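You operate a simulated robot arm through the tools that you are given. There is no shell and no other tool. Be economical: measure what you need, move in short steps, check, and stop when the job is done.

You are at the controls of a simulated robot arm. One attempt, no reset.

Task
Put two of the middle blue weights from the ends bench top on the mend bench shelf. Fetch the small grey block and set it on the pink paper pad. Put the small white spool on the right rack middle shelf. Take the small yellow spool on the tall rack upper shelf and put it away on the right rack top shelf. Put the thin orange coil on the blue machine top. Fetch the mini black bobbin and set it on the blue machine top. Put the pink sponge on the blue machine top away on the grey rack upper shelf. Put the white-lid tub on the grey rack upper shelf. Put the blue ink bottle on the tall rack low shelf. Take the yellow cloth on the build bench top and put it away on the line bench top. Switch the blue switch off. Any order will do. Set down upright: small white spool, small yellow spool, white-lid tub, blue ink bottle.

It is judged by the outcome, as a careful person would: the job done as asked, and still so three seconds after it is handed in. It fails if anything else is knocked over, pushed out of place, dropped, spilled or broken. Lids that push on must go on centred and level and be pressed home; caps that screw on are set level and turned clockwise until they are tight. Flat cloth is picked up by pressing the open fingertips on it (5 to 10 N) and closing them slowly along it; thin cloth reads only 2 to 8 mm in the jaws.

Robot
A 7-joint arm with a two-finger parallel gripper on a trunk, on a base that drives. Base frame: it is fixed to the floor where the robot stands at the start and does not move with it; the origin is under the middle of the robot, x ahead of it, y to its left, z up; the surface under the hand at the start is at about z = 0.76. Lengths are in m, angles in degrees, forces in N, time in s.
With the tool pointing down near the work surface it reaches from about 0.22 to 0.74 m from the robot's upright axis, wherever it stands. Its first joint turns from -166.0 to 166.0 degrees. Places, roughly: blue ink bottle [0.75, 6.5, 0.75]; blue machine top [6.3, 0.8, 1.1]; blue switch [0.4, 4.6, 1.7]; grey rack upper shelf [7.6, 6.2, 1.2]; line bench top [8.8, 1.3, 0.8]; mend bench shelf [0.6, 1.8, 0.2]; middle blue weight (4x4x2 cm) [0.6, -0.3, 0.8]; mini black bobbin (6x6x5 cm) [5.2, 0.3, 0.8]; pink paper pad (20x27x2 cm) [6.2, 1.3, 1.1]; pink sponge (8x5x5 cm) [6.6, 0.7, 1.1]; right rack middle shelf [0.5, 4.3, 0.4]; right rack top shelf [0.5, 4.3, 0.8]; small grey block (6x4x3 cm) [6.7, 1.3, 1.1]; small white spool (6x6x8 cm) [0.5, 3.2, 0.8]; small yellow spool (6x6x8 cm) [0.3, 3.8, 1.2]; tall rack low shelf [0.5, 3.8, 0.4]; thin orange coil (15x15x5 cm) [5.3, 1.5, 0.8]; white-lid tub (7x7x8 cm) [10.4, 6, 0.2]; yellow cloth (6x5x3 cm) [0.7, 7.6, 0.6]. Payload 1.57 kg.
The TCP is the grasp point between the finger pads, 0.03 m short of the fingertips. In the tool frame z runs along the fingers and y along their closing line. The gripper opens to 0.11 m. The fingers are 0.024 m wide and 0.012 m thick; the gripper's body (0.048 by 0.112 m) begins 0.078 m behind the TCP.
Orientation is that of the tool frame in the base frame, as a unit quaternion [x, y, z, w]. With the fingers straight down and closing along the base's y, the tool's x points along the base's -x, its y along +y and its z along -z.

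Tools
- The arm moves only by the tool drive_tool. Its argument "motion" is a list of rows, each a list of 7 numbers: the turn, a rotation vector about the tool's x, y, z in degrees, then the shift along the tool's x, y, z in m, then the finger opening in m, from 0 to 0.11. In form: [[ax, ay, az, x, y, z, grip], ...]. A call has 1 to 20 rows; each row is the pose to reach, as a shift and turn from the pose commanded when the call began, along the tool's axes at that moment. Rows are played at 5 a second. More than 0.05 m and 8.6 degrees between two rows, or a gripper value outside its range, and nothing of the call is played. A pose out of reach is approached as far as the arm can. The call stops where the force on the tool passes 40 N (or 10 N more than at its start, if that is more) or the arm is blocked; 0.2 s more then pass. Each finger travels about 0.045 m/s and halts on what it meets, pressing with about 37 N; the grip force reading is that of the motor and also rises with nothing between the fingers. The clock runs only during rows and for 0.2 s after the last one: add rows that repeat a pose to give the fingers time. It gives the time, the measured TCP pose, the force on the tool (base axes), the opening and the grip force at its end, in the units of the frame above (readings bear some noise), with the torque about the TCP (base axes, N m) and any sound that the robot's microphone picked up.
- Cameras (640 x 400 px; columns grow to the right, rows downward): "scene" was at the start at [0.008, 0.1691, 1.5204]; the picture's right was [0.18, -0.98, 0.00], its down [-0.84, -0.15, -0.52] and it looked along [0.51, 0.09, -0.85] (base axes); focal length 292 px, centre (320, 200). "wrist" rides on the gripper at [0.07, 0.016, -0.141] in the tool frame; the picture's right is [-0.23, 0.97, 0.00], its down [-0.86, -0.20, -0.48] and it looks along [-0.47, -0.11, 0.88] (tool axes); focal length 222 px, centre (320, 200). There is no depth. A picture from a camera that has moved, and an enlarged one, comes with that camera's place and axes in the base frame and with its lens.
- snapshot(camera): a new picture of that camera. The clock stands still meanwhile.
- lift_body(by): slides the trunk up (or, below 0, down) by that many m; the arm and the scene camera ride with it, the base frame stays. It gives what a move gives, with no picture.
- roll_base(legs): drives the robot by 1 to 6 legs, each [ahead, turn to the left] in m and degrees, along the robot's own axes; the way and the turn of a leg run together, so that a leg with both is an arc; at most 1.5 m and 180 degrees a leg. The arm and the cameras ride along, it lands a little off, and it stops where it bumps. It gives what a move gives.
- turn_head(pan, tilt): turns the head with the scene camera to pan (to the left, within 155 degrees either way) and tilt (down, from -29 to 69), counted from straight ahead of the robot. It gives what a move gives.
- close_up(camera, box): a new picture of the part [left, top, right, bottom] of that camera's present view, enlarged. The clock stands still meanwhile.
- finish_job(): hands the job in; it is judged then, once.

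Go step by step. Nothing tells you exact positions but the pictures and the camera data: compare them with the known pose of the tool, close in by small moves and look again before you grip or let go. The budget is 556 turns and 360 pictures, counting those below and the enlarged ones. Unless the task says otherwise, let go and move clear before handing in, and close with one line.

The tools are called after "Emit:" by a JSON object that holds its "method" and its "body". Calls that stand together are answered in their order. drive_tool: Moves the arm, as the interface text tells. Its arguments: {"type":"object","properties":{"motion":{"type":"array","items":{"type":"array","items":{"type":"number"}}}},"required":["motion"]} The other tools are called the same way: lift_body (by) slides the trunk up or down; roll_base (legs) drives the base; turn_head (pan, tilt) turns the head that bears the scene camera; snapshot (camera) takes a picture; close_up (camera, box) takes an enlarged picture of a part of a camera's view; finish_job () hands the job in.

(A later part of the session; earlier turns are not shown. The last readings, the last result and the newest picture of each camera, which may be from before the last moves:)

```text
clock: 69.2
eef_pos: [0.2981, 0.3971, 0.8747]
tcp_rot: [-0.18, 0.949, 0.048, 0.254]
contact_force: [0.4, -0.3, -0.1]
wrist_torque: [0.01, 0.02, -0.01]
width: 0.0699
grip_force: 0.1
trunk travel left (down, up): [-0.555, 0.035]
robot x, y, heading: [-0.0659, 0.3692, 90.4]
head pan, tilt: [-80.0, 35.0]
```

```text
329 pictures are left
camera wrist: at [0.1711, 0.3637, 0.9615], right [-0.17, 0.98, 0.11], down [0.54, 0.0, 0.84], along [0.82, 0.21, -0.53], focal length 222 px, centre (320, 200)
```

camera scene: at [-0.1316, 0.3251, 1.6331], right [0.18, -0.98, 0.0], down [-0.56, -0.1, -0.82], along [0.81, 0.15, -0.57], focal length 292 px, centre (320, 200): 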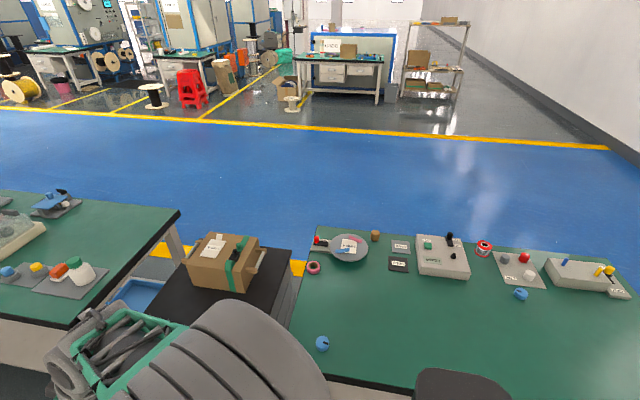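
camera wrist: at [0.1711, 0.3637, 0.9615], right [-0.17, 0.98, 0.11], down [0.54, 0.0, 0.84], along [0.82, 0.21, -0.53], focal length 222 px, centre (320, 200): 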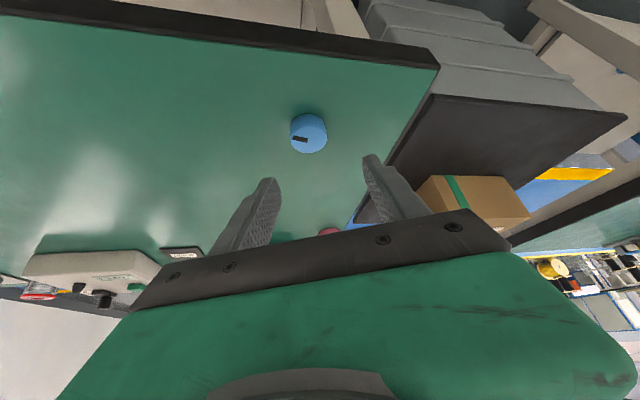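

Weight 3 is at (0.331,0.402). I descend and grip.

Emit:
{"method": "drive_tool", "body": {"motion": [[0, 0, 0, 0.008, -0.003, 0.04, 0.07], [0, 0, 0, 0.015, -0.007, 0.073, 0.07], [0, 0, 0, 0.0173, -0.0073, 0.0842, 0.07], [0, 0, 0, 0.0173, -0.0073, 0.0842, 0.05], [0, 0, 0, 0.0173, -0.0073, 0.0842, 0.03], [0, 0, 0, 0.0173, -0.0073, 0.0842, 0.02], [0, 0, 0, 0.0173, -0.0073, 0.0842, 0.02]]}}

Emit:
{"method": "drive_tool", "body": {"motion": [[0, 0, 0, -0.002, 0, -0.003, 0.02], [0, 0, 0, -0.01, 0, -0.0173, 0.02], [0, 0, 0, -0.025, 0, -0.043, 0.02]]}}

Emit:
{"method": "snapshot", "body": {"camera": "wrist"}}

```text
clock: 70.8
eef_pos: [0.3283, 0.3984, 0.7933]
tcp_rot: [-0.18, 0.949, 0.048, 0.254]
contact_force: [0.4, 0.0, 0.7]
wrist_torque: [-0.02, 0.04, -0.01]
width: 0.039
grip_force: 29.7
trunk travel left (down, up): [-0.555, 0.035]
robot x, y, heading: [-0.0709, 0.3708, 90.3]
head pan, tilt: [-80.0, 35.0]
```

```text
clock: 71.5
eef_pos: [0.3283, 0.3985, 0.8434]
tcp_rot: [-0.181, 0.949, 0.049, 0.254]
contact_force: [0.4, -0.3, -2.2]
wrist_torque: [-0.02, 0.01, 0.03]
width: 0.0387
grip_force: 37.2
trunk travel left (down, up): [-0.555, 0.035]
robot x, y, heading: [-0.0674, 0.3701, 90.7]
head pan, tilt: [-80.0, 35.0]
```

```text
328 pictures are left
camera wrist: at [0.2001, 0.3673, 0.9297], right [-0.17, 0.98, 0.11], down [0.54, 0.0, 0.84], along [0.82, 0.21, -0.53], focal length 222 px, centre (320, 200)
```

wrist: 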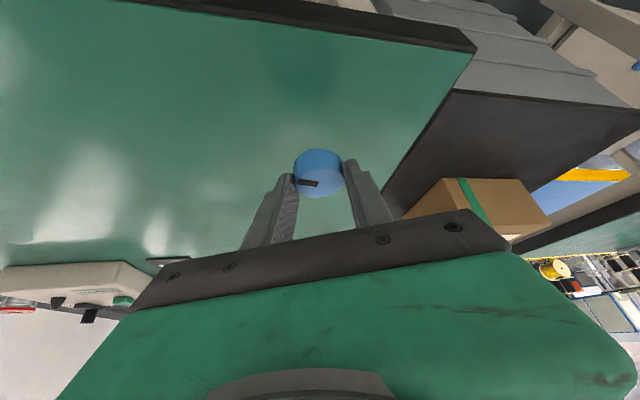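

Held. I raise and swing back left to point along the aisle.

Emit:
{"method": "drive_tool", "body": {"motion": [[0, 0, 0, -0.0213, 0, -0.0368, 0.02], [0, 0, 0, -0.0425, 0, -0.0735, 0.02], [0, 0, 0, -0.0638, 0, -0.11, 0.02], [0, 0, 0, -0.085, 0, -0.147, 0.02], [-3.125, 0, -5.41, -0.0942, 0.0419, -0.1417, 0.02], [-6.25, 0, -10.83, -0.0994, 0.0848, -0.1387, 0.02], [-9.375, 0, -16.24, -0.1005, 0.128, -0.138, 0.02], [-12.5, 0, -21.65, -0.0975, 0.1712, -0.1398, 0.02], [-15.63, 0, -27.06, -0.0905, 0.2137, -0.1438, 0.02], [-18.75, 0, -32.48, -0.0795, 0.2551, -0.1502, 0.02], [-21.88, 0, -37.89, -0.0646, 0.2948, -0.1588, 0.02], [-25, 0, -43.3, -0.0461, 0.3325, -0.1694, 0.02], [-28.13, 0, -48.71, -0.0241, 0.3676, -0.1821, 0.02], [-31.25, 0, -54.13, 0.001, 0.3997, -0.1967, 0.02], [-34.38, 0, -59.54, 0.029, 0.4285, -0.2128, 0.02], [-37.5, 0, -64.95, 0.0594, 0.4536, -0.2304, 0.02]]}}

Emit:
{"method": "roll_base", "body": {"legs": [[1.0, 0.6]]}}

Emit:
{"method": "lift_body", "body": {"by": -0.4}}

Emit:
{"method": "lift_body", "body": {"by": -0.15}}

Emit:
{"method": "snapshot", "body": {"camera": "scene"}}

```text
clock: 75.0
eef_pos: [0.0087, 0.7594, 1.0118]
tcp_rot: [0.722, -0.642, -0.194, -0.172]
contact_force: [-0.8, -1.5, -2.7]
wrist_torque: [-0.03, -0.04, 0.0]
width: 0.0387
grip_force: 37.1
trunk travel left (down, up): [-0.555, 0.035]
robot x, y, heading: [-0.0609, 0.3654, 90.5]
head pan, tilt: [-80.0, 35.0]
```

```text
clock: 80.2
eef_pos: [0.0144, 1.7686, 1.014]
tcp_rot: [0.716, -0.649, -0.192, -0.174]
contact_force: [-0.2, 0.0, -1.8]
wrist_torque: [-0.01, 0.05, 0.03]
width: 0.0387
grip_force: 37.2
trunk travel left (down, up): [-0.555, 0.035]
robot x, y, heading: [-0.068, 1.3771, 89.3]
head pan, tilt: [-80.0, 35.0]
```

```text
clock: 84.0
eef_pos: [0.0155, 1.7695, 0.6118]
tcp_rot: [0.716, -0.649, -0.192, -0.174]
contact_force: [0.4, 0.5, -2.2]
wrist_torque: [-0.02, 0.02, 0.0]
width: 0.0385
grip_force: 37.1
trunk travel left (down, up): [-0.155, 0.435]
robot x, y, heading: [-0.0635, 1.3768, 89.5]
head pan, tilt: [-80.0, 35.0]
```

```text
clock: 85.8
eef_pos: [0.0156, 1.7687, 0.4632]
tcp_rot: [0.715, -0.649, -0.192, -0.175]
contact_force: [0.2, -0.9, -2.5]
wrist_torque: [-0.04, -0.02, 0.01]
width: 0.0385
grip_force: 37.6
trunk travel left (down, up): [-0.005, 0.585]
robot x, y, heading: [-0.0655, 1.3794, 89.4]
head pan, tilt: [-80.0, 35.0]
```

```text
327 pictures are left
camera scene: at [-0.1323, 1.3367, 1.0831], right [0.17, -0.99, 0.0], down [-0.57, -0.1, -0.82], along [0.81, 0.14, -0.57], focal length 292 px, centre (320, 200)
```

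scene: 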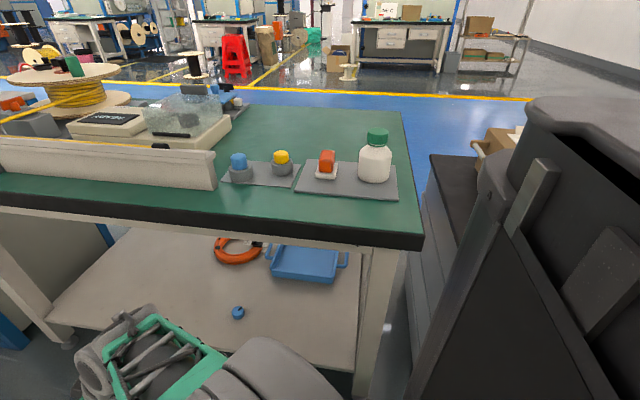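

Weight 1 is still in place at (0.40,1.71). I'll set the second one to its left at about (0.38,1.84): extend and lower in the aisle, then swing in.

Emit:
{"method": "drive_tool", "body": {"motion": [[0, 0, 0, -0.03, 0, 0.025, 0.02], [0, 0, 0, -0.05, 0, 0.06, 0.02], [0, 0, 0, -0.07, 0, 0.1, 0.02], [0, 0, 0, -0.0786, 0, 0.145, 0.02], [0, 0, 0, -0.0786, 0, 0.184, 0.02], [2.04, 0, 3.53, -0.0782, -0.0408, 0.1838, 0.02], [4.07, 0, 7.05, -0.075, -0.0821, 0.182, 0.02], [6.1, 0, 10.58, -0.0693, -0.1237, 0.1787, 0.02], [8.14, 0, 14.1, -0.0605, -0.1656, 0.1736, 0.02], [10.2, 0, 17.63, -0.0489, -0.2073, 0.1669, 0.02], [12.2, 0, 21.15, -0.0349, -0.2475, 0.1588, 0.02], [14.25, 0, 24.68, -0.0175, -0.288, 0.1487, 0.02], [16.3, 0, 28.2, 0.0027, -0.3274, 0.1371, 0.02], [18.3, 0, 31.73, 0.0251, -0.3647, 0.1242, 0.02]]}}

Emit:
{"method": "snapshot", "body": {"camera": "wrist"}}

```text
clock: 88.8
eef_pos: [0.3747, 1.8448, 0.3412]
tcp_rot: [-0.475, 0.841, 0.127, 0.226]
contact_force: [-0.3, 1.1, -1.9]
wrist_torque: [-0.07, 0.0, 0.0]
width: 0.0383
grip_force: 36.7
trunk travel left (down, up): [-0.005, 0.585]
robot x, y, heading: [-0.0615, 1.3786, 89.7]
head pan, tilt: [-80.0, 35.0]
```

```text
326 pictures are left
camera wrist: at [0.2938, 1.742, 0.4278], right [-0.73, 0.67, 0.11], down [0.43, 0.33, 0.84], along [0.53, 0.67, -0.53], focal length 222 px, centre (320, 200)
```

wrist: 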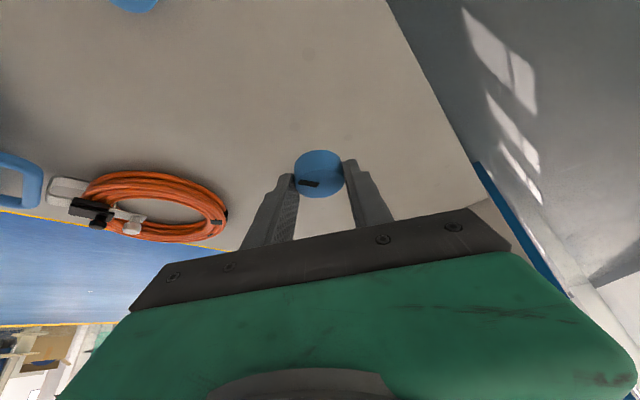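

Good position. I lower .106 toward the same contact height (TCP 0.232).

Emit:
{"method": "drive_tool", "body": {"motion": [[0, 0, 0, 0.02, 0, 0.0346, 0.02], [0, 0, 0, 0.04, 0, 0.0693, 0.02], [0, 0, 0, 0.048, 0, 0.0831, 0.02], [0, 0, 0, 0.052, 0, 0.09, 0.02]]}}

Emit:
{"method": "drive_tool", "body": {"motion": [[0, 0, 0, 0.0013, 0, 0.0022, 0.02], [0, 0, 0, 0.0028, 0, 0.0048, 0.02]]}}

```text
clock: 89.8
eef_pos: [0.3749, 1.8431, 0.2379]
tcp_rot: [-0.476, 0.841, 0.128, 0.225]
contact_force: [-0.1, 0.5, -1.3]
wrist_torque: [-0.04, 0.0, 0.01]
width: 0.0386
grip_force: 36.9
trunk travel left (down, up): [-0.005, 0.585]
robot x, y, heading: [-0.0649, 1.3767, 89.6]
head pan, tilt: [-80.0, 35.0]
```

```text
clock: 90.4
eef_pos: [0.3743, 1.8443, 0.2335]
tcp_rot: [-0.476, 0.841, 0.127, 0.225]
contact_force: [-1.1, -1.0, 1.4]
wrist_torque: [-0.08, -0.01, -0.04]
width: 0.0384
grip_force: 36.8
trunk travel left (down, up): [-0.005, 0.585]
robot x, y, heading: [-0.0649, 1.376, 89.6]
head pan, tilt: [-80.0, 35.0]
```

Light contact. I release and back away.

Emit:
{"method": "drive_tool", "body": {"motion": [[0, 0, 0, 0.0003, 0, 0.0008, 0.04], [0, 0, 0, 0.0003, 0, 0.0008, 0.055], [0, 0, 0, 0.0003, 0, 0.0005, 0.07], [0, 0, 0, -0.01, 0, -0.02, 0.07], [0, 0, 0, -0.015, 0, -0.055, 0.07], [0, 0, 0, -0.02, 0, -0.09, 0.07]]}}

Emit:
{"method": "snapshot", "body": {"camera": "wrist"}}

```text
clock: 91.8
eef_pos: [0.3616, 1.821, 0.3192]
tcp_rot: [-0.476, 0.841, 0.127, 0.225]
contact_force: [-0.2, -0.3, -0.8]
wrist_torque: [0.06, -0.03, -0.02]
width: 0.0699
grip_force: 0.0
trunk travel left (down, up): [-0.005, 0.585]
robot x, y, heading: [-0.0623, 1.377, 89.8]
head pan, tilt: [-80.0, 35.0]
```

```text
325 pictures are left
camera wrist: at [0.2805, 1.7171, 0.4072], right [-0.73, 0.67, 0.11], down [0.43, 0.33, 0.84], along [0.53, 0.67, -0.53], focal length 222 px, centre (320, 200)
```

wrist: 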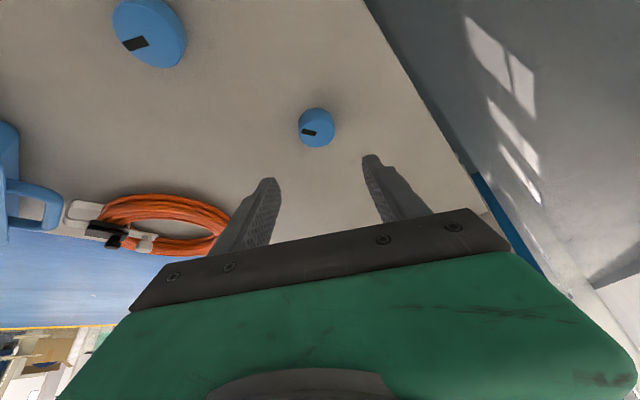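

Both weights are on the shelf. I swing out, raise, and look ahead at the racks and the white spool.

Emit:
{"method": "drive_tool", "body": {"motion": [[-2.05, 0, -3.55, -0.007, 0.0433, 0.0041, 0.07], [-4.1, 0, -7.1, -0.0113, 0.0869, 0.0066, 0.07], [-6.15, 0, -10.65, -0.013, 0.1309, 0.0075, 0.07], [-8.2, 0, -14.2, -0.0119, 0.1749, 0.0069, 0.07], [-10.25, 0, -17.75, -0.0081, 0.2187, 0.0047, 0.07], [-12.3, 0, -21.3, -0.0016, 0.262, 0.0009, 0.07], [-14.35, 0, -24.86, 0.0076, 0.3047, -0.0044, 0.07], [-16.4, 0, -28.4, 0.0195, 0.3466, -0.0113, 0.07], [-18.45, 0, -31.96, 0.0339, 0.3873, -0.0196, 0.07]]}}

Emit:
{"method": "lift_body", "body": {"by": 0.4}}

Emit:
{"method": "lift_body", "body": {"by": 0.18}}

Emit:
{"method": "turn_head", "body": {"pan": -25, "tilt": 25}}

Emit:
{"method": "snapshot", "body": {"camera": "scene"}}

```text
clock: 93.8
eef_pos: [0.0074, 1.9876, 0.3177]
tcp_rot: [0.718, -0.646, -0.193, -0.173]
contact_force: [0.5, -0.2, -0.4]
wrist_torque: [0.01, -0.01, -0.01]
width: 0.0698
grip_force: 0.1
trunk travel left (down, up): [-0.005, 0.585]
robot x, y, heading: [-0.0638, 1.3766, 89.5]
head pan, tilt: [-80.0, 35.0]
```

```text
clock: 97.6
eef_pos: [0.0083, 1.9891, 0.7168]
tcp_rot: [0.717, -0.647, -0.191, -0.173]
contact_force: [-0.2, -0.3, 0.6]
wrist_torque: [-0.03, 0.0, -0.01]
width: 0.0702
grip_force: 0.1
trunk travel left (down, up): [-0.405, 0.185]
robot x, y, heading: [-0.0641, 1.3812, 89.4]
head pan, tilt: [-80.0, 35.0]
```

```text
clock: 99.6
eef_pos: [0.0078, 1.9871, 0.8983]
tcp_rot: [0.717, -0.647, -0.192, -0.173]
contact_force: [0.4, 0.0, 0.7]
wrist_torque: [-0.01, -0.03, 0.01]
width: 0.0701
grip_force: 0.1
trunk travel left (down, up): [-0.585, 0.005]
robot x, y, heading: [-0.0662, 1.378, 89.2]
head pan, tilt: [-80.0, 35.0]
```

```text
clock: 100.8
eef_pos: [0.0093, 1.9883, 0.8978]
tcp_rot: [0.717, -0.647, -0.192, -0.173]
contact_force: [0.2, 0.3, 0.6]
wrist_torque: [0.01, -0.02, 0.04]
width: 0.0698
grip_force: 0.0
trunk travel left (down, up): [-0.585, 0.005]
robot x, y, heading: [-0.0622, 1.3769, 89.4]
head pan, tilt: [-25.0, 25.0]
```

```text
324 pictures are left
camera scene: at [-0.1795, 1.4052, 1.6789], right [0.9, -0.43, 0.0], down [-0.18, -0.38, -0.91], along [0.39, 0.82, -0.42], focal length 292 px, centre (320, 200)
```

scene: 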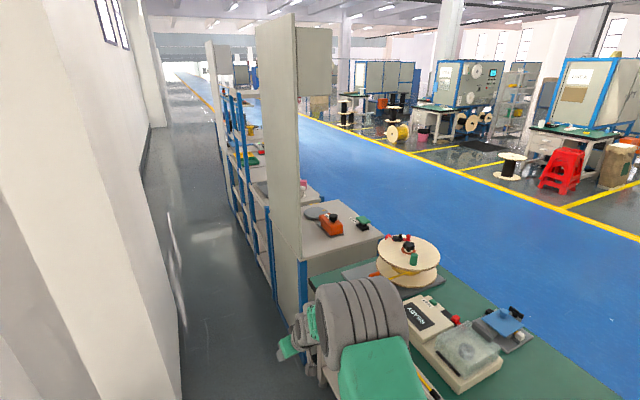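

The lane continues between the pillar (x≈-0.42) and the racks (x≈0.25). I tuck the arm and drive ahead.

Emit:
{"method": "drive_tool", "body": {"motion": [[0, 0, 0, 0.04, 0, -0.03, 0.07], [0, 0, 0, 0.08, 0, -0.06, 0.07], [0, 0, 0, 0.12, 0, -0.09, 0.07], [0, 0, 0, 0.15, 0, -0.12, 0.07], [0, 0, 0, 0.16, 0, -0.15, 0.07]]}}

Emit:
{"method": "roll_base", "body": {"legs": [[1.2, 0]]}}

Emit:
{"method": "turn_head", "body": {"pan": -50, "tilt": 35}}

Emit:
{"method": "snapshot", "body": {"camera": "scene"}}

```text
clock: 102.0
eef_pos: [0.0322, 1.7756, 0.947]
tcp_rot: [0.718, -0.646, -0.192, -0.173]
contact_force: [0.6, 0.9, 0.9]
wrist_torque: [0.03, 0.04, -0.01]
width: 0.0698
grip_force: 0.1
trunk travel left (down, up): [-0.585, 0.005]
robot x, y, heading: [-0.0651, 1.3784, 89.7]
head pan, tilt: [-25.0, 25.0]
```

```text
clock: 108.2
eef_pos: [0.0036, 2.9991, 0.946]
tcp_rot: [0.729, -0.633, -0.196, -0.169]
contact_force: [0.1, -0.2, -0.7]
wrist_torque: [-0.01, -0.02, -0.02]
width: 0.0702
grip_force: 0.0
trunk travel left (down, up): [-0.585, 0.005]
robot x, y, heading: [-0.0803, 2.5987, 91.8]
head pan, tilt: [-25.0, 25.0]
```

```text
clock: 109.1
eef_pos: [0.0031, 2.9975, 0.9477]
tcp_rot: [0.73, -0.633, -0.195, -0.17]
contact_force: [-0.3, -1.3, 0.0]
wrist_torque: [0.01, -0.01, 0.01]
width: 0.0702
grip_force: 0.1
trunk travel left (down, up): [-0.585, 0.005]
robot x, y, heading: [-0.0766, 2.5979, 91.7]
head pan, tilt: [-50.0, 35.0]
```

```text
323 pictures are left
camera scene: at [-0.1654, 2.5934, 1.6631], right [0.67, -0.75, 0.0], down [-0.43, -0.38, -0.82], along [0.61, 0.55, -0.57], focal length 292 px, centre (320, 200)
```

scene: 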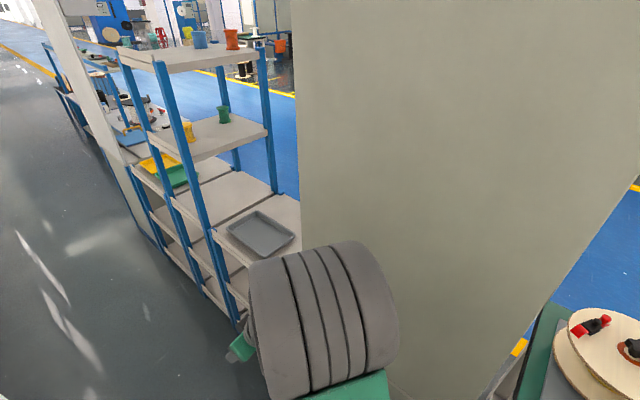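

A panel stands right here; the tall rack with blue posts is just beyond it. I move ahead 0.35 m and look right.

Emit:
{"method": "roll_base", "body": {"legs": [[0.35, -2]]}}

Emit:
{"method": "turn_head", "body": {"pan": -75, "tilt": 40}}

Emit:
{"method": "snapshot", "body": {"camera": "scene"}}

Emit:
{"method": "turn_head", "body": {"pan": -45, "tilt": 30}}

Emit:
{"method": "snapshot", "body": {"camera": "scene"}}

```text
clock: 111.4
eef_pos: [0.0148, 3.3451, 0.946]
tcp_rot: [0.717, -0.647, -0.192, -0.173]
contact_force: [0.5, 0.7, -1.1]
wrist_torque: [0.02, -0.02, 0.01]
width: 0.0699
grip_force: 0.0
trunk travel left (down, up): [-0.585, 0.005]
robot x, y, heading: [-0.0863, 2.9457, 89.5]
head pan, tilt: [-50.0, 35.0]
```

```text
clock: 112.2
eef_pos: [0.0142, 3.3447, 0.9463]
tcp_rot: [0.717, -0.647, -0.192, -0.174]
contact_force: [-0.8, -1.5, 0.2]
wrist_torque: [-0.01, 0.0, -0.01]
width: 0.0702
grip_force: 0.0
trunk travel left (down, up): [-0.585, 0.005]
robot x, y, heading: [-0.086, 2.9488, 89.7]
head pan, tilt: [-75.0, 40.0]
```

```text
322 pictures are left
camera scene: at [-0.1552, 2.9125, 1.6556], right [0.25, -0.97, 0.0], down [-0.62, -0.16, -0.77], along [0.74, 0.19, -0.64], focal length 292 px, centre (320, 200)
```

scene: 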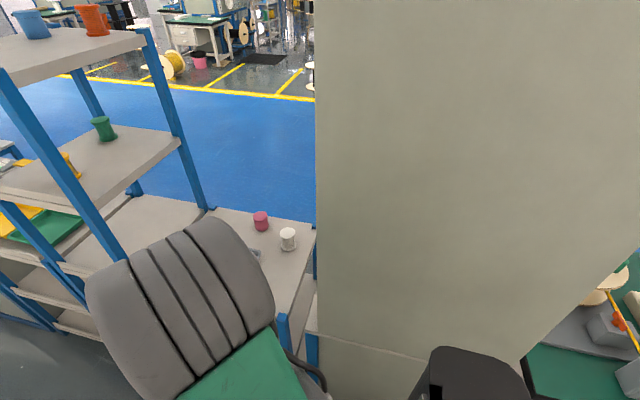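

```text
clock: 113.2
eef_pos: [0.0149, 3.3442, 0.9471]
tcp_rot: [0.717, -0.647, -0.192, -0.173]
contact_force: [-0.2, -0.3, -1.1]
wrist_torque: [-0.05, -0.04, -0.01]
width: 0.0701
grip_force: 0.2
trunk travel left (down, up): [-0.585, 0.005]
robot x, y, heading: [-0.084, 2.9467, 89.7]
head pan, tilt: [-45.0, 30.0]
```

```text
321 pictures are left
camera scene: at [-0.1729, 2.9545, 1.6709], right [0.7, -0.71, 0.0], down [-0.36, -0.35, -0.87], along [0.62, 0.61, -0.5], focal length 292 px, centre (320, 200)
```

scene: 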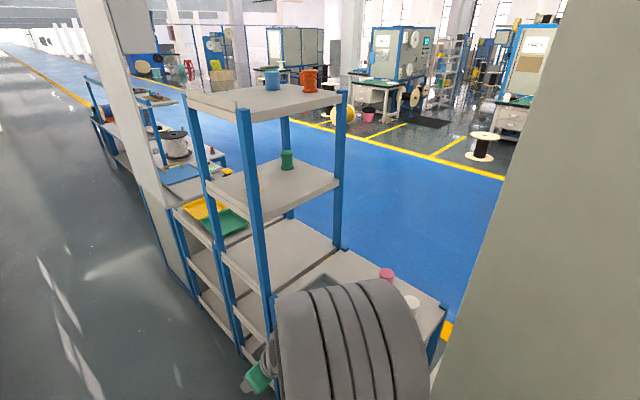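

The white spool stands on the low rack at about (0.55,3.22), with a pink spool behind it. I move alongside it and look again.

Emit:
{"method": "roll_base", "body": {"legs": [[0.2, 0]]}}

Emit:
{"method": "turn_head", "body": {"pan": -95, "tilt": 45}}

Emit:
{"method": "snapshot", "body": {"camera": "scene"}}

```text
clock: 114.8
eef_pos: [0.0183, 3.5503, 0.9449]
tcp_rot: [0.716, -0.648, -0.192, -0.174]
contact_force: [-0.4, -0.2, 0.3]
wrist_torque: [-0.04, -0.02, -0.01]
width: 0.0702
grip_force: 0.0
trunk travel left (down, up): [-0.585, 0.005]
robot x, y, heading: [-0.0859, 3.1541, 89.4]
head pan, tilt: [-45.0, 30.0]
```

```text
clock: 116.0
eef_pos: [0.0199, 3.5488, 0.9465]
tcp_rot: [0.716, -0.648, -0.192, -0.174]
contact_force: [-0.3, 0.0, -0.7]
wrist_torque: [0.02, 0.03, 0.0]
width: 0.0701
grip_force: 0.1
trunk travel left (down, up): [-0.585, 0.005]
robot x, y, heading: [-0.0778, 3.1509, 89.3]
head pan, tilt: [-95.0, 45.0]
```

```text
320 pictures are left
camera scene: at [-0.1546, 3.089, 1.6483], right [-0.1, -1.0, 0.0], down [-0.7, 0.07, -0.71], along [0.7, -0.07, -0.71], focal length 292 px, centre (320, 200)
```

scene: 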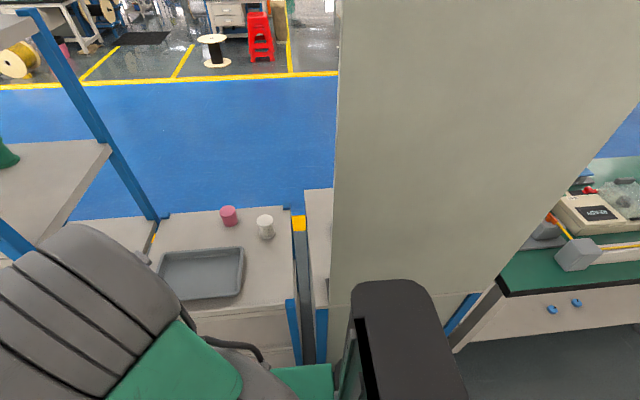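

The white spool is at about (0.54,3.225), clear of the tray and the panel. I swing the arm right toward it at height.

Emit:
{"method": "drive_tool", "body": {"motion": [[2.77, 0, 4.8, 0.0099, -0.0287, -0.0057, 0.09], [5.54, 0, 9.6, 0.0216, -0.0565, -0.0125, 0.09], [8.31, 0, 14.4, 0.0351, -0.0833, -0.0203, 0.09], [11.08, 0, 19.2, 0.0502, -0.1085, -0.029, 0.09], [13.85, 0, 24.0, 0.0671, -0.1326, -0.0388, 0.09], [16.62, 0, 28.8, 0.0856, -0.1552, -0.0494, 0.09], [19.39, 0, 33.6, 0.1052, -0.1759, -0.0608, 0.09], [22.16, 0, 38.4, 0.1262, -0.1948, -0.0729, 0.09], [24.93, 0, 43.2, 0.1488, -0.2122, -0.0859, 0.09], [27.7, 0, 48.0, 0.1719, -0.2273, -0.0993, 0.09], [30.47, 0, 52.8, 0.1961, -0.2403, -0.1132, 0.09], [33.24, 0, 57.6, 0.2214, -0.2514, -0.1279, 0.09], [36.0, 0, 62.4, 0.247, -0.26, -0.1426, 0.09], [38.8, 0, 67.2, 0.273, -0.2664, -0.1576, 0.09], [41.55, 0, 72.0, 0.2999, -0.2706, -0.1732, 0.09], [44.3, 0, 76.8, 0.3265, -0.2724, -0.1885, 0.09]]}}

Emit:
{"method": "snapshot", "body": {"camera": "scene"}}

Emit:
{"method": "snapshot", "body": {"camera": "wrist"}}

```text
clock: 119.4
eef_pos: [0.3259, 3.2027, 0.9482]
tcp_rot: [-0.058, 0.964, 0.016, 0.258]
contact_force: [-0.1, 1.0, 0.1]
wrist_torque: [-0.02, 0.02, -0.01]
width: 0.0901
grip_force: 0.1
trunk travel left (down, up): [-0.585, 0.005]
robot x, y, heading: [-0.0802, 3.1533, 89.2]
head pan, tilt: [-95.0, 45.0]
```

```text
319 pictures are left
camera scene: at [-0.1545, 3.0887, 1.6483], right [-0.1, -0.99, 0.0], down [-0.7, 0.07, -0.71], along [0.7, -0.07, -0.71], focal length 292 px, centre (320, 200)
```

scene: 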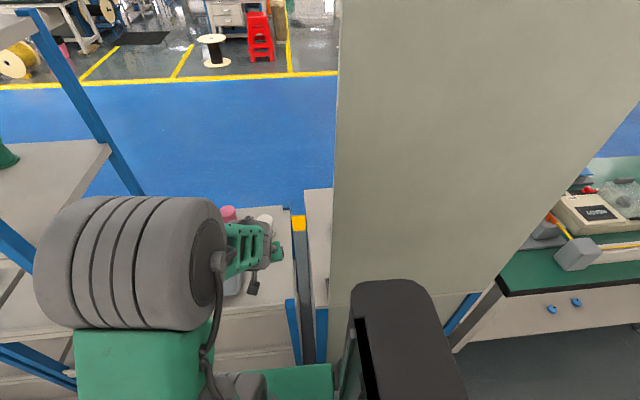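

```text
318 pictures are left
camera wrist: at [0.1947, 3.2037, 1.0361], right [0.08, 0.99, 0.11], down [0.52, -0.14, 0.84], along [0.85, -0.01, -0.53], focal length 222 px, centre (320, 200)
```

wrist: 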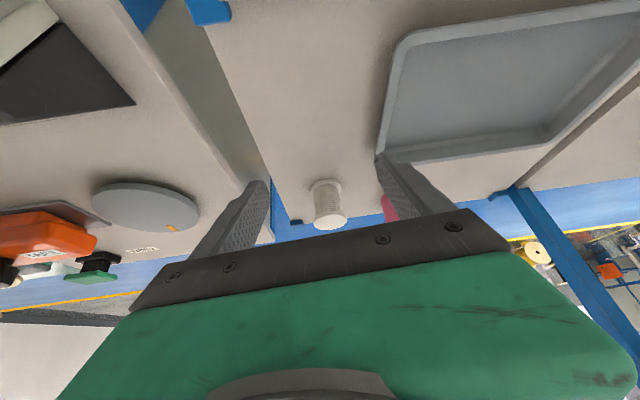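

The spool is centred ahead. I tilt to 45° and move in to a pre-grasp point.

Emit:
{"method": "drive_tool", "body": {"motion": [[0, -4, 0, -0.012, -0.0015, 0.033, 0.09], [0, -8, 0, -0.024, -0.003, 0.065, 0.09], [0, -12, 0, -0.036, -0.0045, 0.097, 0.09], [0, -15, 0, -0.047, -0.0058, 0.1287, 0.09], [0, -15, 0, -0.047, -0.0058, 0.1287, 0.09]]}}

Emit:
{"method": "snapshot", "body": {"camera": "wrist"}}

Emit:
{"method": "close_up", "body": {"camera": "scene", "box": [190, 170, 310, 310]}}

```text
clock: 120.6
eef_pos: [0.4284, 3.2108, 0.8569]
tcp_rot: [-0.056, 0.922, 0.024, 0.382]
contact_force: [0.0, 0.9, 0.3]
wrist_torque: [0.0, -0.02, -0.03]
width: 0.0898
grip_force: 0.2
trunk travel left (down, up): [-0.585, 0.005]
robot x, y, heading: [-0.082, 3.155, 89.2]
head pan, tilt: [-95.0, 45.0]
```

```text
317 pictures are left
camera wrist: at [0.2788, 3.2095, 0.9082], right [0.04, 0.99, 0.16], down [0.29, -0.17, 0.94], along [0.96, 0.01, -0.29], focal length 222 px, centre (320, 200)
```

wrist: 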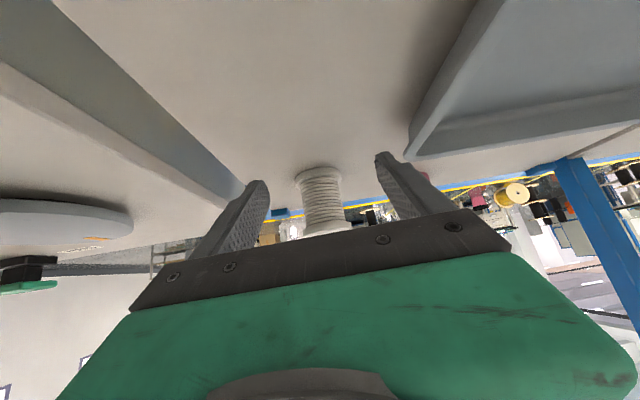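

```text
2.86 times, centred on (250, 240) of scene
camera zoom: at [-0.1543, 3.0889, 1.6483], right [-0.1, -0.99, 0.0], down [-0.7, 0.07, -0.71], along [0.7, -0.07, -0.71], focal length 835 px, centre (520, 86)
```

zoom: 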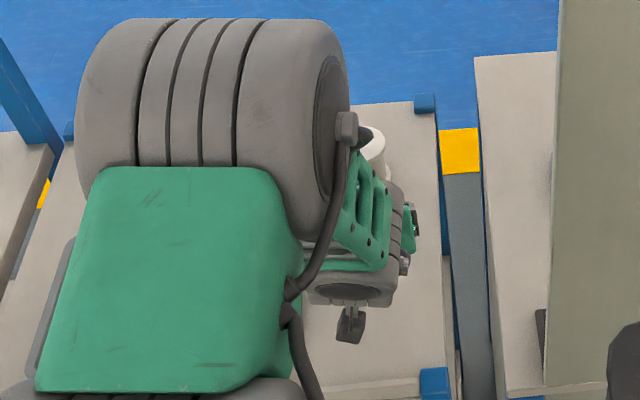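

Combining the views, the shelf is at z≈0.80 and the spool axis at about (0.518,3.215). I move in with the fingers straddling it.

Emit:
{"method": "drive_tool", "body": {"motion": [[0, 0, 0, -0.02, -0.002, 0.022, 0.09], [0, 0, 0, -0.04, -0.004, 0.044, 0.09], [0, 0, 0, -0.0542, -0.006, 0.0644, 0.09]]}}

Emit:
{"method": "snapshot", "body": {"camera": "wrist"}}

```text
clock: 121.4
eef_pos: [0.5164, 3.213, 0.8514]
tcp_rot: [-0.055, 0.923, 0.024, 0.38]
contact_force: [0.4, -0.2, 0.7]
wrist_torque: [0.02, 0.05, 0.01]
width: 0.09
grip_force: 0.0
trunk travel left (down, up): [-0.585, 0.005]
robot x, y, heading: [-0.0802, 3.1533, 89.3]
head pan, tilt: [-95.0, 45.0]
```

```text
315 pictures are left
camera wrist: at [0.3657, 3.211, 0.9025], right [0.04, 0.99, 0.16], down [0.29, -0.17, 0.94], along [0.96, 0.01, -0.29], focal length 222 px, centre (320, 200)
```

wrist: 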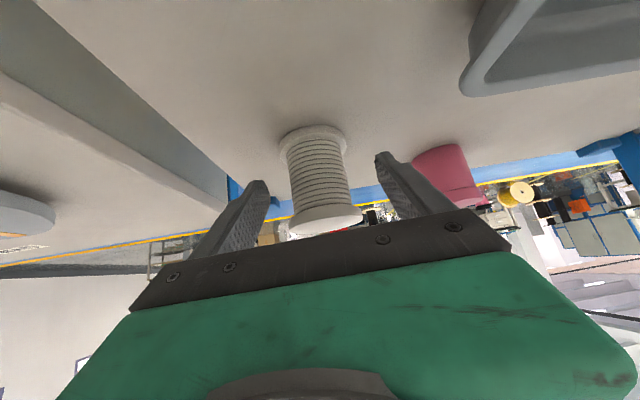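

The spool axis is about 2 cm further ahead, at x≈0.54. I advance and close on the waist.

Emit:
{"method": "drive_tool", "body": {"motion": [[0, 0, 0, -0.006, 0, 0.01, 0.09], [0, 0, 0, -0.0113, 0, 0.0198, 0.09], [0, 0, 0, -0.0113, 0, 0.0198, 0.07], [0, 0, 0, -0.0113, 0, 0.0198, 0.055], [0, 0, 0, -0.0113, 0, 0.0198, 0.04], [0, 0, 0, -0.0113, 0, 0.0198, 0.03], [0, 0, 0, -0.0113, 0, 0.0198, 0.03]]}}

Emit:
{"method": "snapshot", "body": {"camera": "wrist"}}

```text
clock: 123.0
eef_pos: [0.5372, 3.2152, 0.8455]
tcp_rot: [-0.056, 0.922, 0.023, 0.382]
contact_force: [0.8, -0.5, 2.0]
wrist_torque: [0.03, -0.03, 0.01]
width: 0.0561
grip_force: 37.2
trunk travel left (down, up): [-0.585, 0.005]
robot x, y, heading: [-0.0839, 3.1517, 89.3]
head pan, tilt: [-95.0, 45.0]
```

```text
314 pictures are left
camera wrist: at [0.3879, 3.2132, 0.8957], right [0.04, 0.99, 0.16], down [0.29, -0.17, 0.94], along [0.96, 0.01, -0.29], focal length 222 px, centre (320, 200)
```

wrist: 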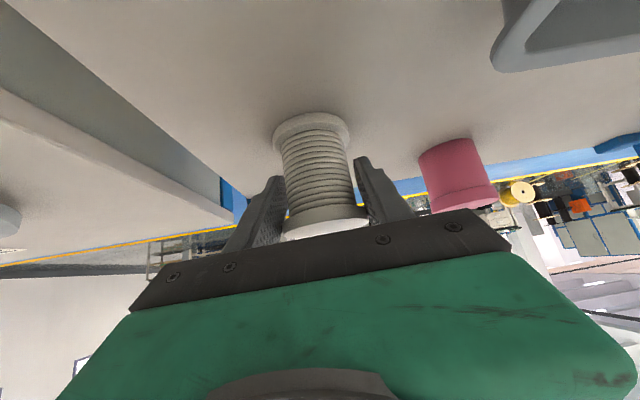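

Gripped at 56 mm. I lift straight up a little and check that it stays upright.

Emit:
{"method": "drive_tool", "body": {"motion": [[0, 0, 0, -0.01, 0, -0.01, 0.03], [0, 0, 0, -0.03, 0, -0.03, 0.03], [0, 0, 0, -0.055, 0, -0.055, 0.03], [0, 0, 0, -0.08, 0, -0.08, 0.03]]}}

Emit:
{"method": "snapshot", "body": {"camera": "wrist"}}

```text
clock: 124.0
eef_pos: [0.5393, 3.2129, 0.9566]
tcp_rot: [-0.056, 0.922, 0.024, 0.381]
contact_force: [0.1, 0.2, -0.7]
wrist_torque: [0.03, -0.02, 0.0]
width: 0.056
grip_force: 36.8
trunk travel left (down, up): [-0.585, 0.005]
robot x, y, heading: [-0.0813, 3.153, 89.1]
head pan, tilt: [-95.0, 45.0]
```

```text
313 pictures are left
camera wrist: at [0.3894, 3.2115, 1.0072], right [0.04, 0.99, 0.16], down [0.29, -0.17, 0.94], along [0.96, 0.01, -0.29], focal length 222 px, centre (320, 200)
```

wrist: 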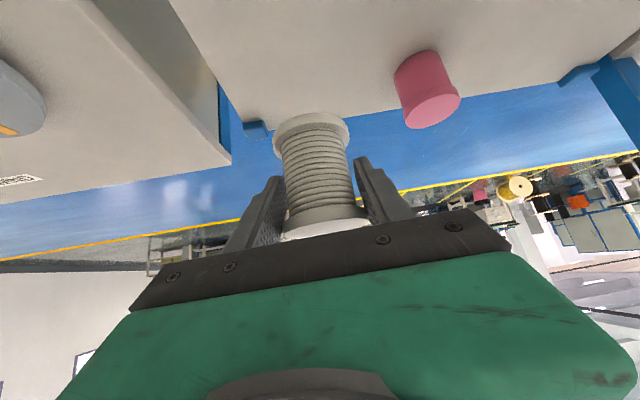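

It's held upright. I retract and swing left into the aisle before driving on to the right rack.

Emit:
{"method": "drive_tool", "body": {"motion": [[0, 0, 0, 0.0336, 0, -0.0336, 0.03], [0, 0, 0, 0.067, 0, -0.067, 0.03], [0, 0, 0, 0.1, 0, -0.1, 0.03], [0, 0, 0, 0.134, 0, -0.134, 0.03], [-4.12, 0, -4.12, 0.1344, 0.0442, -0.1344, 0.03], [-8.25, 0, -8.25, 0.138, 0.0881, -0.138, 0.03], [-12.37, 0, -12.37, 0.1448, 0.1312, -0.1448, 0.03], [-16.5, 0, -16.5, 0.1546, 0.1728, -0.1546, 0.03], [-20.6, 0, -20.6, 0.1675, 0.2136, -0.1675, 0.03], [-24.7, 0, -24.7, 0.183, 0.2516, -0.183, 0.03], [-28.9, 0, -28.9, 0.2012, 0.2872, -0.2012, 0.03], [-33, 0, -33, 0.2222, 0.3207, -0.2222, 0.03], [-37.1, 0, -37.1, 0.2451, 0.3503, -0.2451, 0.03], [-41.2, 0, -41.2, 0.27, 0.3766, -0.27, 0.03], [-45.4, 0, -45.4, 0.297, 0.3995, -0.297, 0.03], [-49.5, 0, -49.5, 0.3252, 0.418, -0.3252, 0.03]]}}

Emit:
{"method": "turn_head", "body": {"pan": -45, "tilt": 35}}

Emit:
{"method": "snapshot", "body": {"camera": "scene"}}

```text
clock: 127.4
eef_pos: [0.0302, 3.5742, 0.9586]
tcp_rot: [-0.576, 0.722, 0.239, 0.3]
contact_force: [-0.1, -0.4, -1.3]
wrist_torque: [0.03, 0.02, -0.02]
width: 0.0561
grip_force: 37.3
trunk travel left (down, up): [-0.585, 0.005]
robot x, y, heading: [-0.0821, 3.1546, 89.3]
head pan, tilt: [-95.0, 45.0]
```

```text
clock: 128.6
eef_pos: [0.0314, 3.5735, 0.9586]
tcp_rot: [-0.575, 0.724, 0.237, 0.299]
contact_force: [-1.1, 0.5, -1.5]
wrist_torque: [0.0, 0.0, 0.01]
width: 0.056
grip_force: 37.0
trunk travel left (down, up): [-0.585, 0.005]
robot x, y, heading: [-0.0806, 3.1542, 89.1]
head pan, tilt: [-45.0, 35.0]
```

```text
312 pictures are left
camera scene: at [-0.1724, 3.1585, 1.6631], right [0.7, -0.72, 0.0], down [-0.41, -0.4, -0.82], along [0.59, 0.57, -0.57], focal length 292 px, centre (320, 200)
```

scene: 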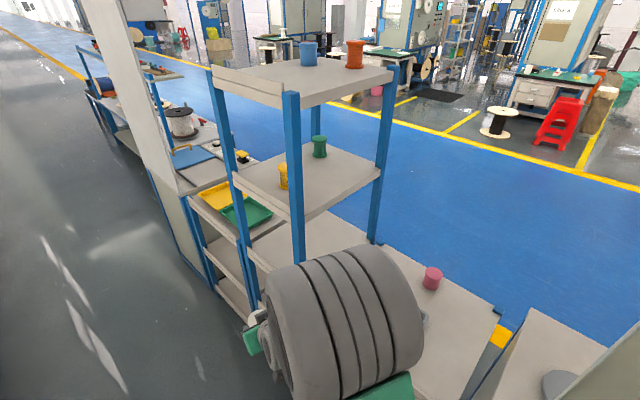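

Tall rack front is at x≈0.2, so I swing the arm a bit more to the middle of the aisle and drive slightly left of it toward y≈4.2.

Emit:
{"method": "drive_tool", "body": {"motion": [[-3.89, 0, -3.89, 0, 0.0417, 0, 0.03], [-7.78, 0, -7.78, 0.0035, 0.0832, -0.0035, 0.03], [-11.67, 0, -11.67, 0.0095, 0.1241, -0.0095, 0.03], [-15.56, 0, -15.56, 0.0184, 0.164, -0.0184, 0.03]]}}

Emit:
{"method": "roll_base", "body": {"legs": [[0.3, 5], [0.75, -3.5]]}}

Emit:
{"method": "turn_head", "body": {"pan": -85, "tilt": 45}}

Emit:
{"method": "snapshot", "body": {"camera": "scene"}}

```text
clock: 129.6
eef_pos: [-0.1401, 3.5842, 0.9565]
tcp_rot: [0.703, -0.599, -0.291, -0.249]
contact_force: [-0.4, -0.4, -1.8]
wrist_torque: [-0.01, -0.02, 0.0]
width: 0.0559
grip_force: 37.0
trunk travel left (down, up): [-0.585, 0.005]
robot x, y, heading: [-0.0759, 3.1521, 89.3]
head pan, tilt: [-45.0, 35.0]
```

```text
clock: 135.2
eef_pos: [-0.1933, 4.6226, 0.9562]
tcp_rot: [0.712, -0.59, -0.294, -0.244]
contact_force: [0.1, 0.4, -0.9]
wrist_torque: [-0.03, -0.02, 0.0]
width: 0.0559
grip_force: 37.0
trunk travel left (down, up): [-0.585, 0.005]
robot x, y, heading: [-0.1226, 4.1934, 91.1]
head pan, tilt: [-45.0, 35.0]
```

```text
clock: 136.3
eef_pos: [-0.1923, 4.6223, 0.9573]
tcp_rot: [0.711, -0.589, -0.295, -0.244]
contact_force: [0.2, -0.3, -1.3]
wrist_torque: [0.03, -0.01, -0.01]
width: 0.056
grip_force: 37.2
trunk travel left (down, up): [-0.585, 0.005]
robot x, y, heading: [-0.1221, 4.1944, 90.9]
head pan, tilt: [-85.0, 45.0]
```

```text
311 pictures are left
camera scene: at [-0.1946, 4.1412, 1.6483], right [0.1, -0.99, 0.0], down [-0.7, -0.07, -0.71], along [0.7, 0.07, -0.71], focal length 292 px, centre (320, 200)
```

scene: 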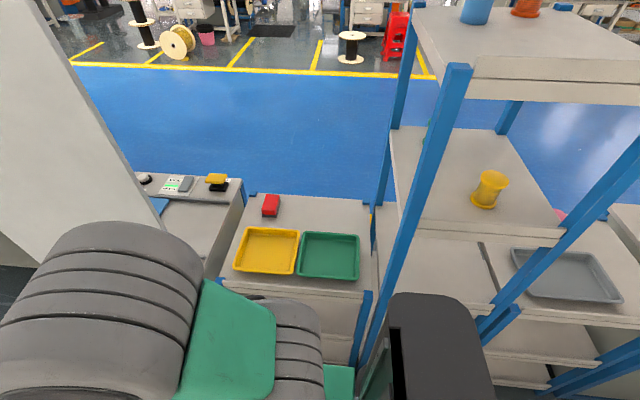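

The right rack's top holds trays; its front edge is at x≈0.25, y from 4.05 to 4.51. I lower the trunk to see the middle shelf.

Emit:
{"method": "lift_body", "body": {"by": -0.4}}

Emit:
{"method": "turn_head", "body": {"pan": -85, "tilt": 40}}

Emit:
{"method": "snapshot", "body": {"camera": "scene"}}

```text
clock: 140.2
eef_pos: [-0.1937, 4.6235, 0.557]
tcp_rot: [0.711, -0.59, -0.295, -0.244]
contact_force: [-0.3, 0.1, -0.8]
wrist_torque: [-0.01, 0.0, -0.03]
width: 0.0562
grip_force: 37.0
trunk travel left (down, up): [-0.185, 0.405]
robot x, y, heading: [-0.1245, 4.197, 91.0]
head pan, tilt: [-85.0, 45.0]
```

```text
clock: 140.8
eef_pos: [-0.1927, 4.6226, 0.5573]
tcp_rot: [0.711, -0.59, -0.294, -0.244]
contact_force: [-0.1, -0.8, -0.6]
wrist_torque: [-0.02, -0.01, 0.0]
width: 0.0559
grip_force: 37.4
trunk travel left (down, up): [-0.185, 0.405]
robot x, y, heading: [-0.1235, 4.1945, 90.9]
head pan, tilt: [-85.0, 40.0]
```

```text
310 pictures are left
camera scene: at [-0.1909, 4.1415, 1.2555], right [0.1, -0.99, 0.0], down [-0.64, -0.07, -0.77], along [0.76, 0.08, -0.64], focal length 292 px, centre (320, 200)
```

scene: 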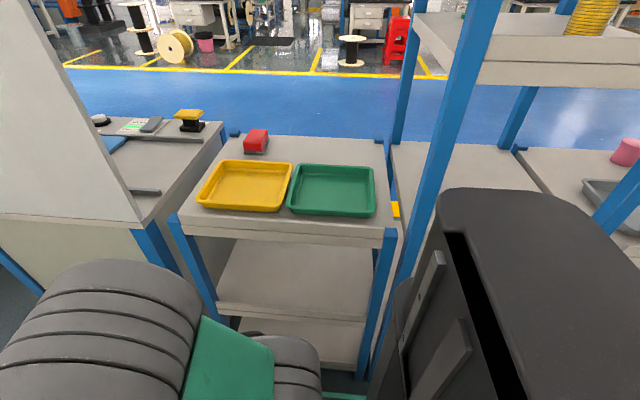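

The middle shelf is empty. I swing the arm right in front of the rack at a short radius.

Emit:
{"method": "drive_tool", "body": {"motion": [[3.99, 0, 3.99, 0.0033, -0.0425, -0.0033, 0.03], [7.99, 0, 7.99, 0.0094, -0.0842, -0.0094, 0.03], [11.98, 0, 11.98, 0.0184, -0.1247, -0.0184, 0.03], [15.98, 0, 15.98, 0.0301, -0.1636, -0.0301, 0.03], [19.97, 0, 19.97, 0.0445, -0.2005, -0.0445, 0.03], [23.97, 0, 23.97, 0.0612, -0.2352, -0.0612, 0.03], [27.96, 0, 27.96, 0.0803, -0.2672, -0.0803, 0.03], [31.96, 0, 31.96, 0.1014, -0.2963, -0.1014, 0.03], [35.95, 0, 35.95, 0.1244, -0.3222, -0.1244, 0.03], [39.95, 0, 39.95, 0.1489, -0.3448, -0.1489, 0.03], [43.94, 0, 43.94, 0.1748, -0.3637, -0.1748, 0.03], [47.94, 0, 47.94, 0.2018, -0.3788, -0.2018, 0.03], [51.93, 0, 51.93, 0.2297, -0.3901, -0.2297, 0.03], [55.93, 0, 55.93, 0.2581, -0.3974, -0.2581, 0.03], [59.92, 0, 59.92, 0.2867, -0.4007, -0.2867, 0.03], [63.92, 0, 63.92, 0.3154, -0.4, -0.3154, 0.03]]}}

Emit:
{"method": "snapshot", "body": {"camera": "scene"}}

Emit:
{"method": "snapshot", "body": {"camera": "wrist"}}

```text
clock: 144.2
eef_pos: [0.2811, 4.2582, 0.5568]
tcp_rot: [-0.083, 0.92, 0.034, 0.381]
contact_force: [1.2, 0.9, -1.3]
wrist_torque: [-0.01, 0.0, -0.01]
width: 0.056
grip_force: 37.3
trunk travel left (down, up): [-0.185, 0.405]
robot x, y, heading: [-0.1249, 4.1944, 91.2]
head pan, tilt: [-85.0, 40.0]
```

```text
309 pictures are left
camera scene: at [-0.1908, 4.1416, 1.2556], right [0.1, -0.99, 0.0], down [-0.64, -0.07, -0.77], along [0.76, 0.08, -0.64], focal length 292 px, centre (320, 200)
```

scene: 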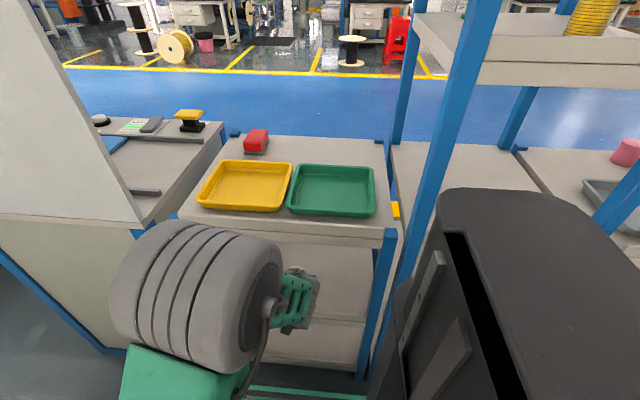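

```text
308 pictures are left
camera wrist: at [0.1321, 4.2481, 0.6081], right [-0.01, 0.99, 0.16], down [0.3, -0.15, 0.94], along [0.95, 0.06, -0.29], focal length 222 px, centre (320, 200)
```

wrist: 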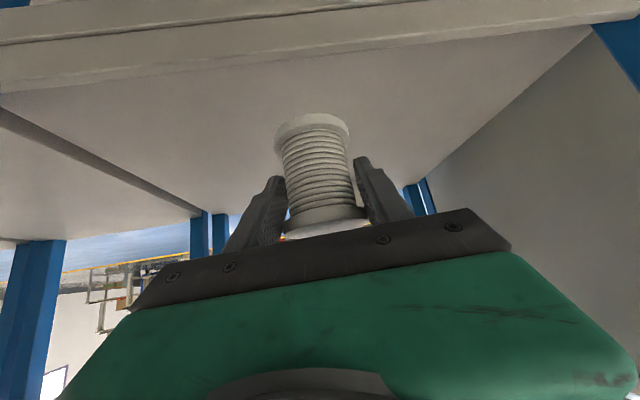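

Clear. I lower to z≈0.487 and extend onto the shelf.

Emit:
{"method": "drive_tool", "body": {"motion": [[0, 0, 0, 0.025, 0, 0.025, 0.03], [0, 0, 0, 0.0495, 0, 0.0495, 0.03], [0, 0, 0, 0.0265, 0, 0.0725, 0.03], [0, 0, 0, 0.0035, 0, 0.0955, 0.03], [0, 0, 0, -0.0195, 0, 0.1185, 0.03], [0, 0, 0, -0.0425, 0, 0.1415, 0.03]]}}

Emit:
{"method": "snapshot", "body": {"camera": "wrist"}}

Emit:
{"method": "snapshot", "body": {"camera": "scene"}}

```text
clock: 145.8
eef_pos: [0.4042, 4.2793, 0.4884]
tcp_rot: [-0.079, 0.921, 0.034, 0.381]
contact_force: [-1.7, -1.6, 24.0]
wrist_torque: [0.09, -0.64, -0.03]
width: 0.0458
grip_force: 36.8
trunk travel left (down, up): [-0.185, 0.405]
robot x, y, heading: [-0.1215, 4.1936, 91.2]
head pan, tilt: [-85.0, 40.0]
stopped in row 6: the force on the tool passed its limit at 42 N (the readings are from after the stop); the commanded pose is now the measured one
```

```text
307 pictures are left
camera wrist: at [0.2534, 4.2696, 0.5391], right [-0.01, 0.99, 0.16], down [0.3, -0.15, 0.94], along [0.95, 0.06, -0.29], focal length 222 px, centre (320, 200)
```

wrist: 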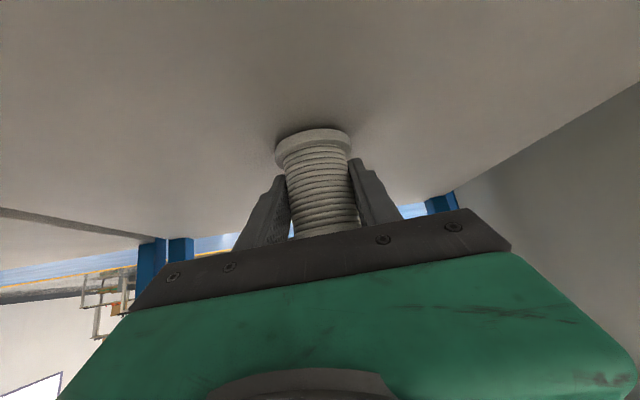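

```text
306 pictures are left
camera scene: at [-0.1961, 4.1405, 1.2552], right [0.1, -0.99, 0.0], down [-0.64, -0.07, -0.77], along [0.76, 0.08, -0.64], focal length 292 px, centre (320, 200)
```

scene: 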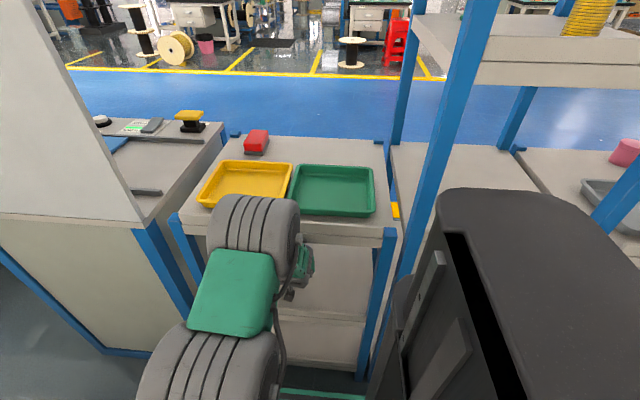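

The spool's base already met the shelf, which is higher than expected, and slid up a little in the fingers. I ease the pressure, then release gently.

Emit:
{"method": "drive_tool", "body": {"motion": [[0, 0, 0, -0.001, 0, -0.001, 0.03], [0, 0, 0, -0.002, 0, -0.002, 0.03]]}}

Emit:
{"method": "snapshot", "body": {"camera": "wrist"}}

```text
clock: 146.4
eef_pos: [0.4024, 4.2797, 0.4885]
tcp_rot: [-0.08, 0.92, 0.036, 0.381]
contact_force: [13.6, 3.8, 33.8]
wrist_torque: [0.35, -1.51, 0.05]
width: 0.0457
grip_force: 37.0
trunk travel left (down, up): [-0.185, 0.405]
robot x, y, heading: [-0.1237, 4.1924, 91.1]
head pan, tilt: [-85.0, 40.0]
```

```text
305 pictures are left
camera wrist: at [0.2534, 4.2696, 0.5392], right [-0.01, 0.99, 0.17], down [0.3, -0.15, 0.94], along [0.95, 0.06, -0.29], focal length 222 px, centre (320, 200)
```

wrist: 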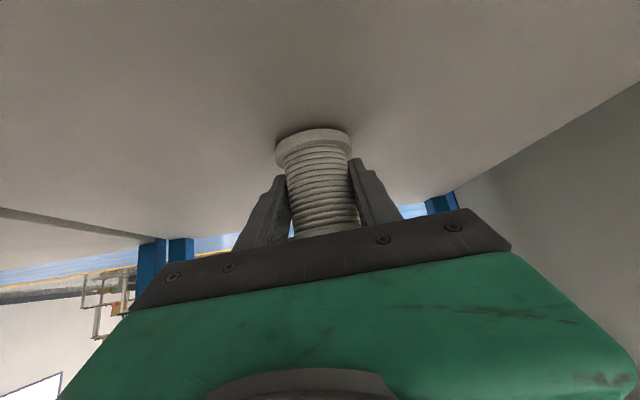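

The fingers still press down. I raise a few more millimetres to relieve the pressure.

Emit:
{"method": "drive_tool", "body": {"motion": [[0, 0, 0, -0.0015, 0, -0.0015, 0.03], [0, 0, 0, -0.003, 0, -0.003, 0.03], [0, 0, 0, -0.003, 0, -0.003, 0.03]]}}

```text
clock: 147.2
eef_pos: [0.3998, 4.2785, 0.4895]
tcp_rot: [-0.079, 0.923, 0.034, 0.375]
contact_force: [9.7, -3.4, 25.6]
wrist_torque: [0.01, -1.12, -0.11]
width: 0.0457
grip_force: 36.6
trunk travel left (down, up): [-0.185, 0.405]
robot x, y, heading: [-0.1235, 4.1941, 91.0]
head pan, tilt: [-85.0, 40.0]
```

The spool looks upright and supported. I open slowly and look.

Emit:
{"method": "drive_tool", "body": {"motion": [[0, 0, 0, 0, 0, 0, 0.048], [0, 0, 0, 0, 0, 0, 0.055], [0, 0, 0, 0, 0, 0, 0.065], [0, 0, 0, 0, 0, 0, 0.075]]}}

Emit:
{"method": "snapshot", "body": {"camera": "wrist"}}

```text
clock: 148.2
eef_pos: [0.3981, 4.2802, 0.4902]
tcp_rot: [-0.081, 0.924, 0.036, 0.373]
contact_force: [0.4, -0.2, -0.1]
wrist_torque: [-0.03, -0.03, -0.02]
width: 0.075
grip_force: 0.1
trunk travel left (down, up): [-0.185, 0.405]
robot x, y, heading: [-0.121, 4.1964, 90.7]
head pan, tilt: [-85.0, 40.0]
```

```text
304 pictures are left
camera wrist: at [0.2499, 4.2701, 0.5422], right [-0.01, 0.99, 0.16], down [0.31, -0.15, 0.94], along [0.95, 0.06, -0.31], focal length 222 px, centre (320, 200)
```

wrist: 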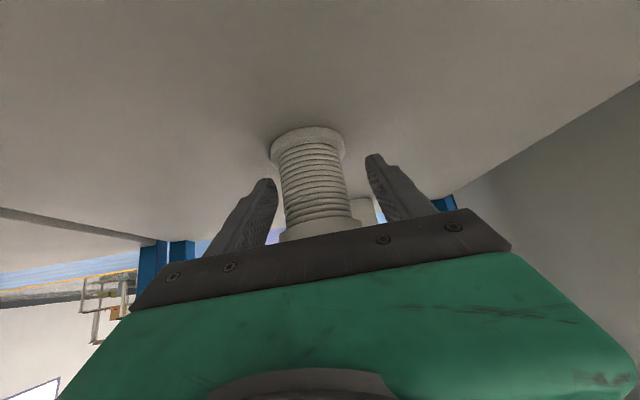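

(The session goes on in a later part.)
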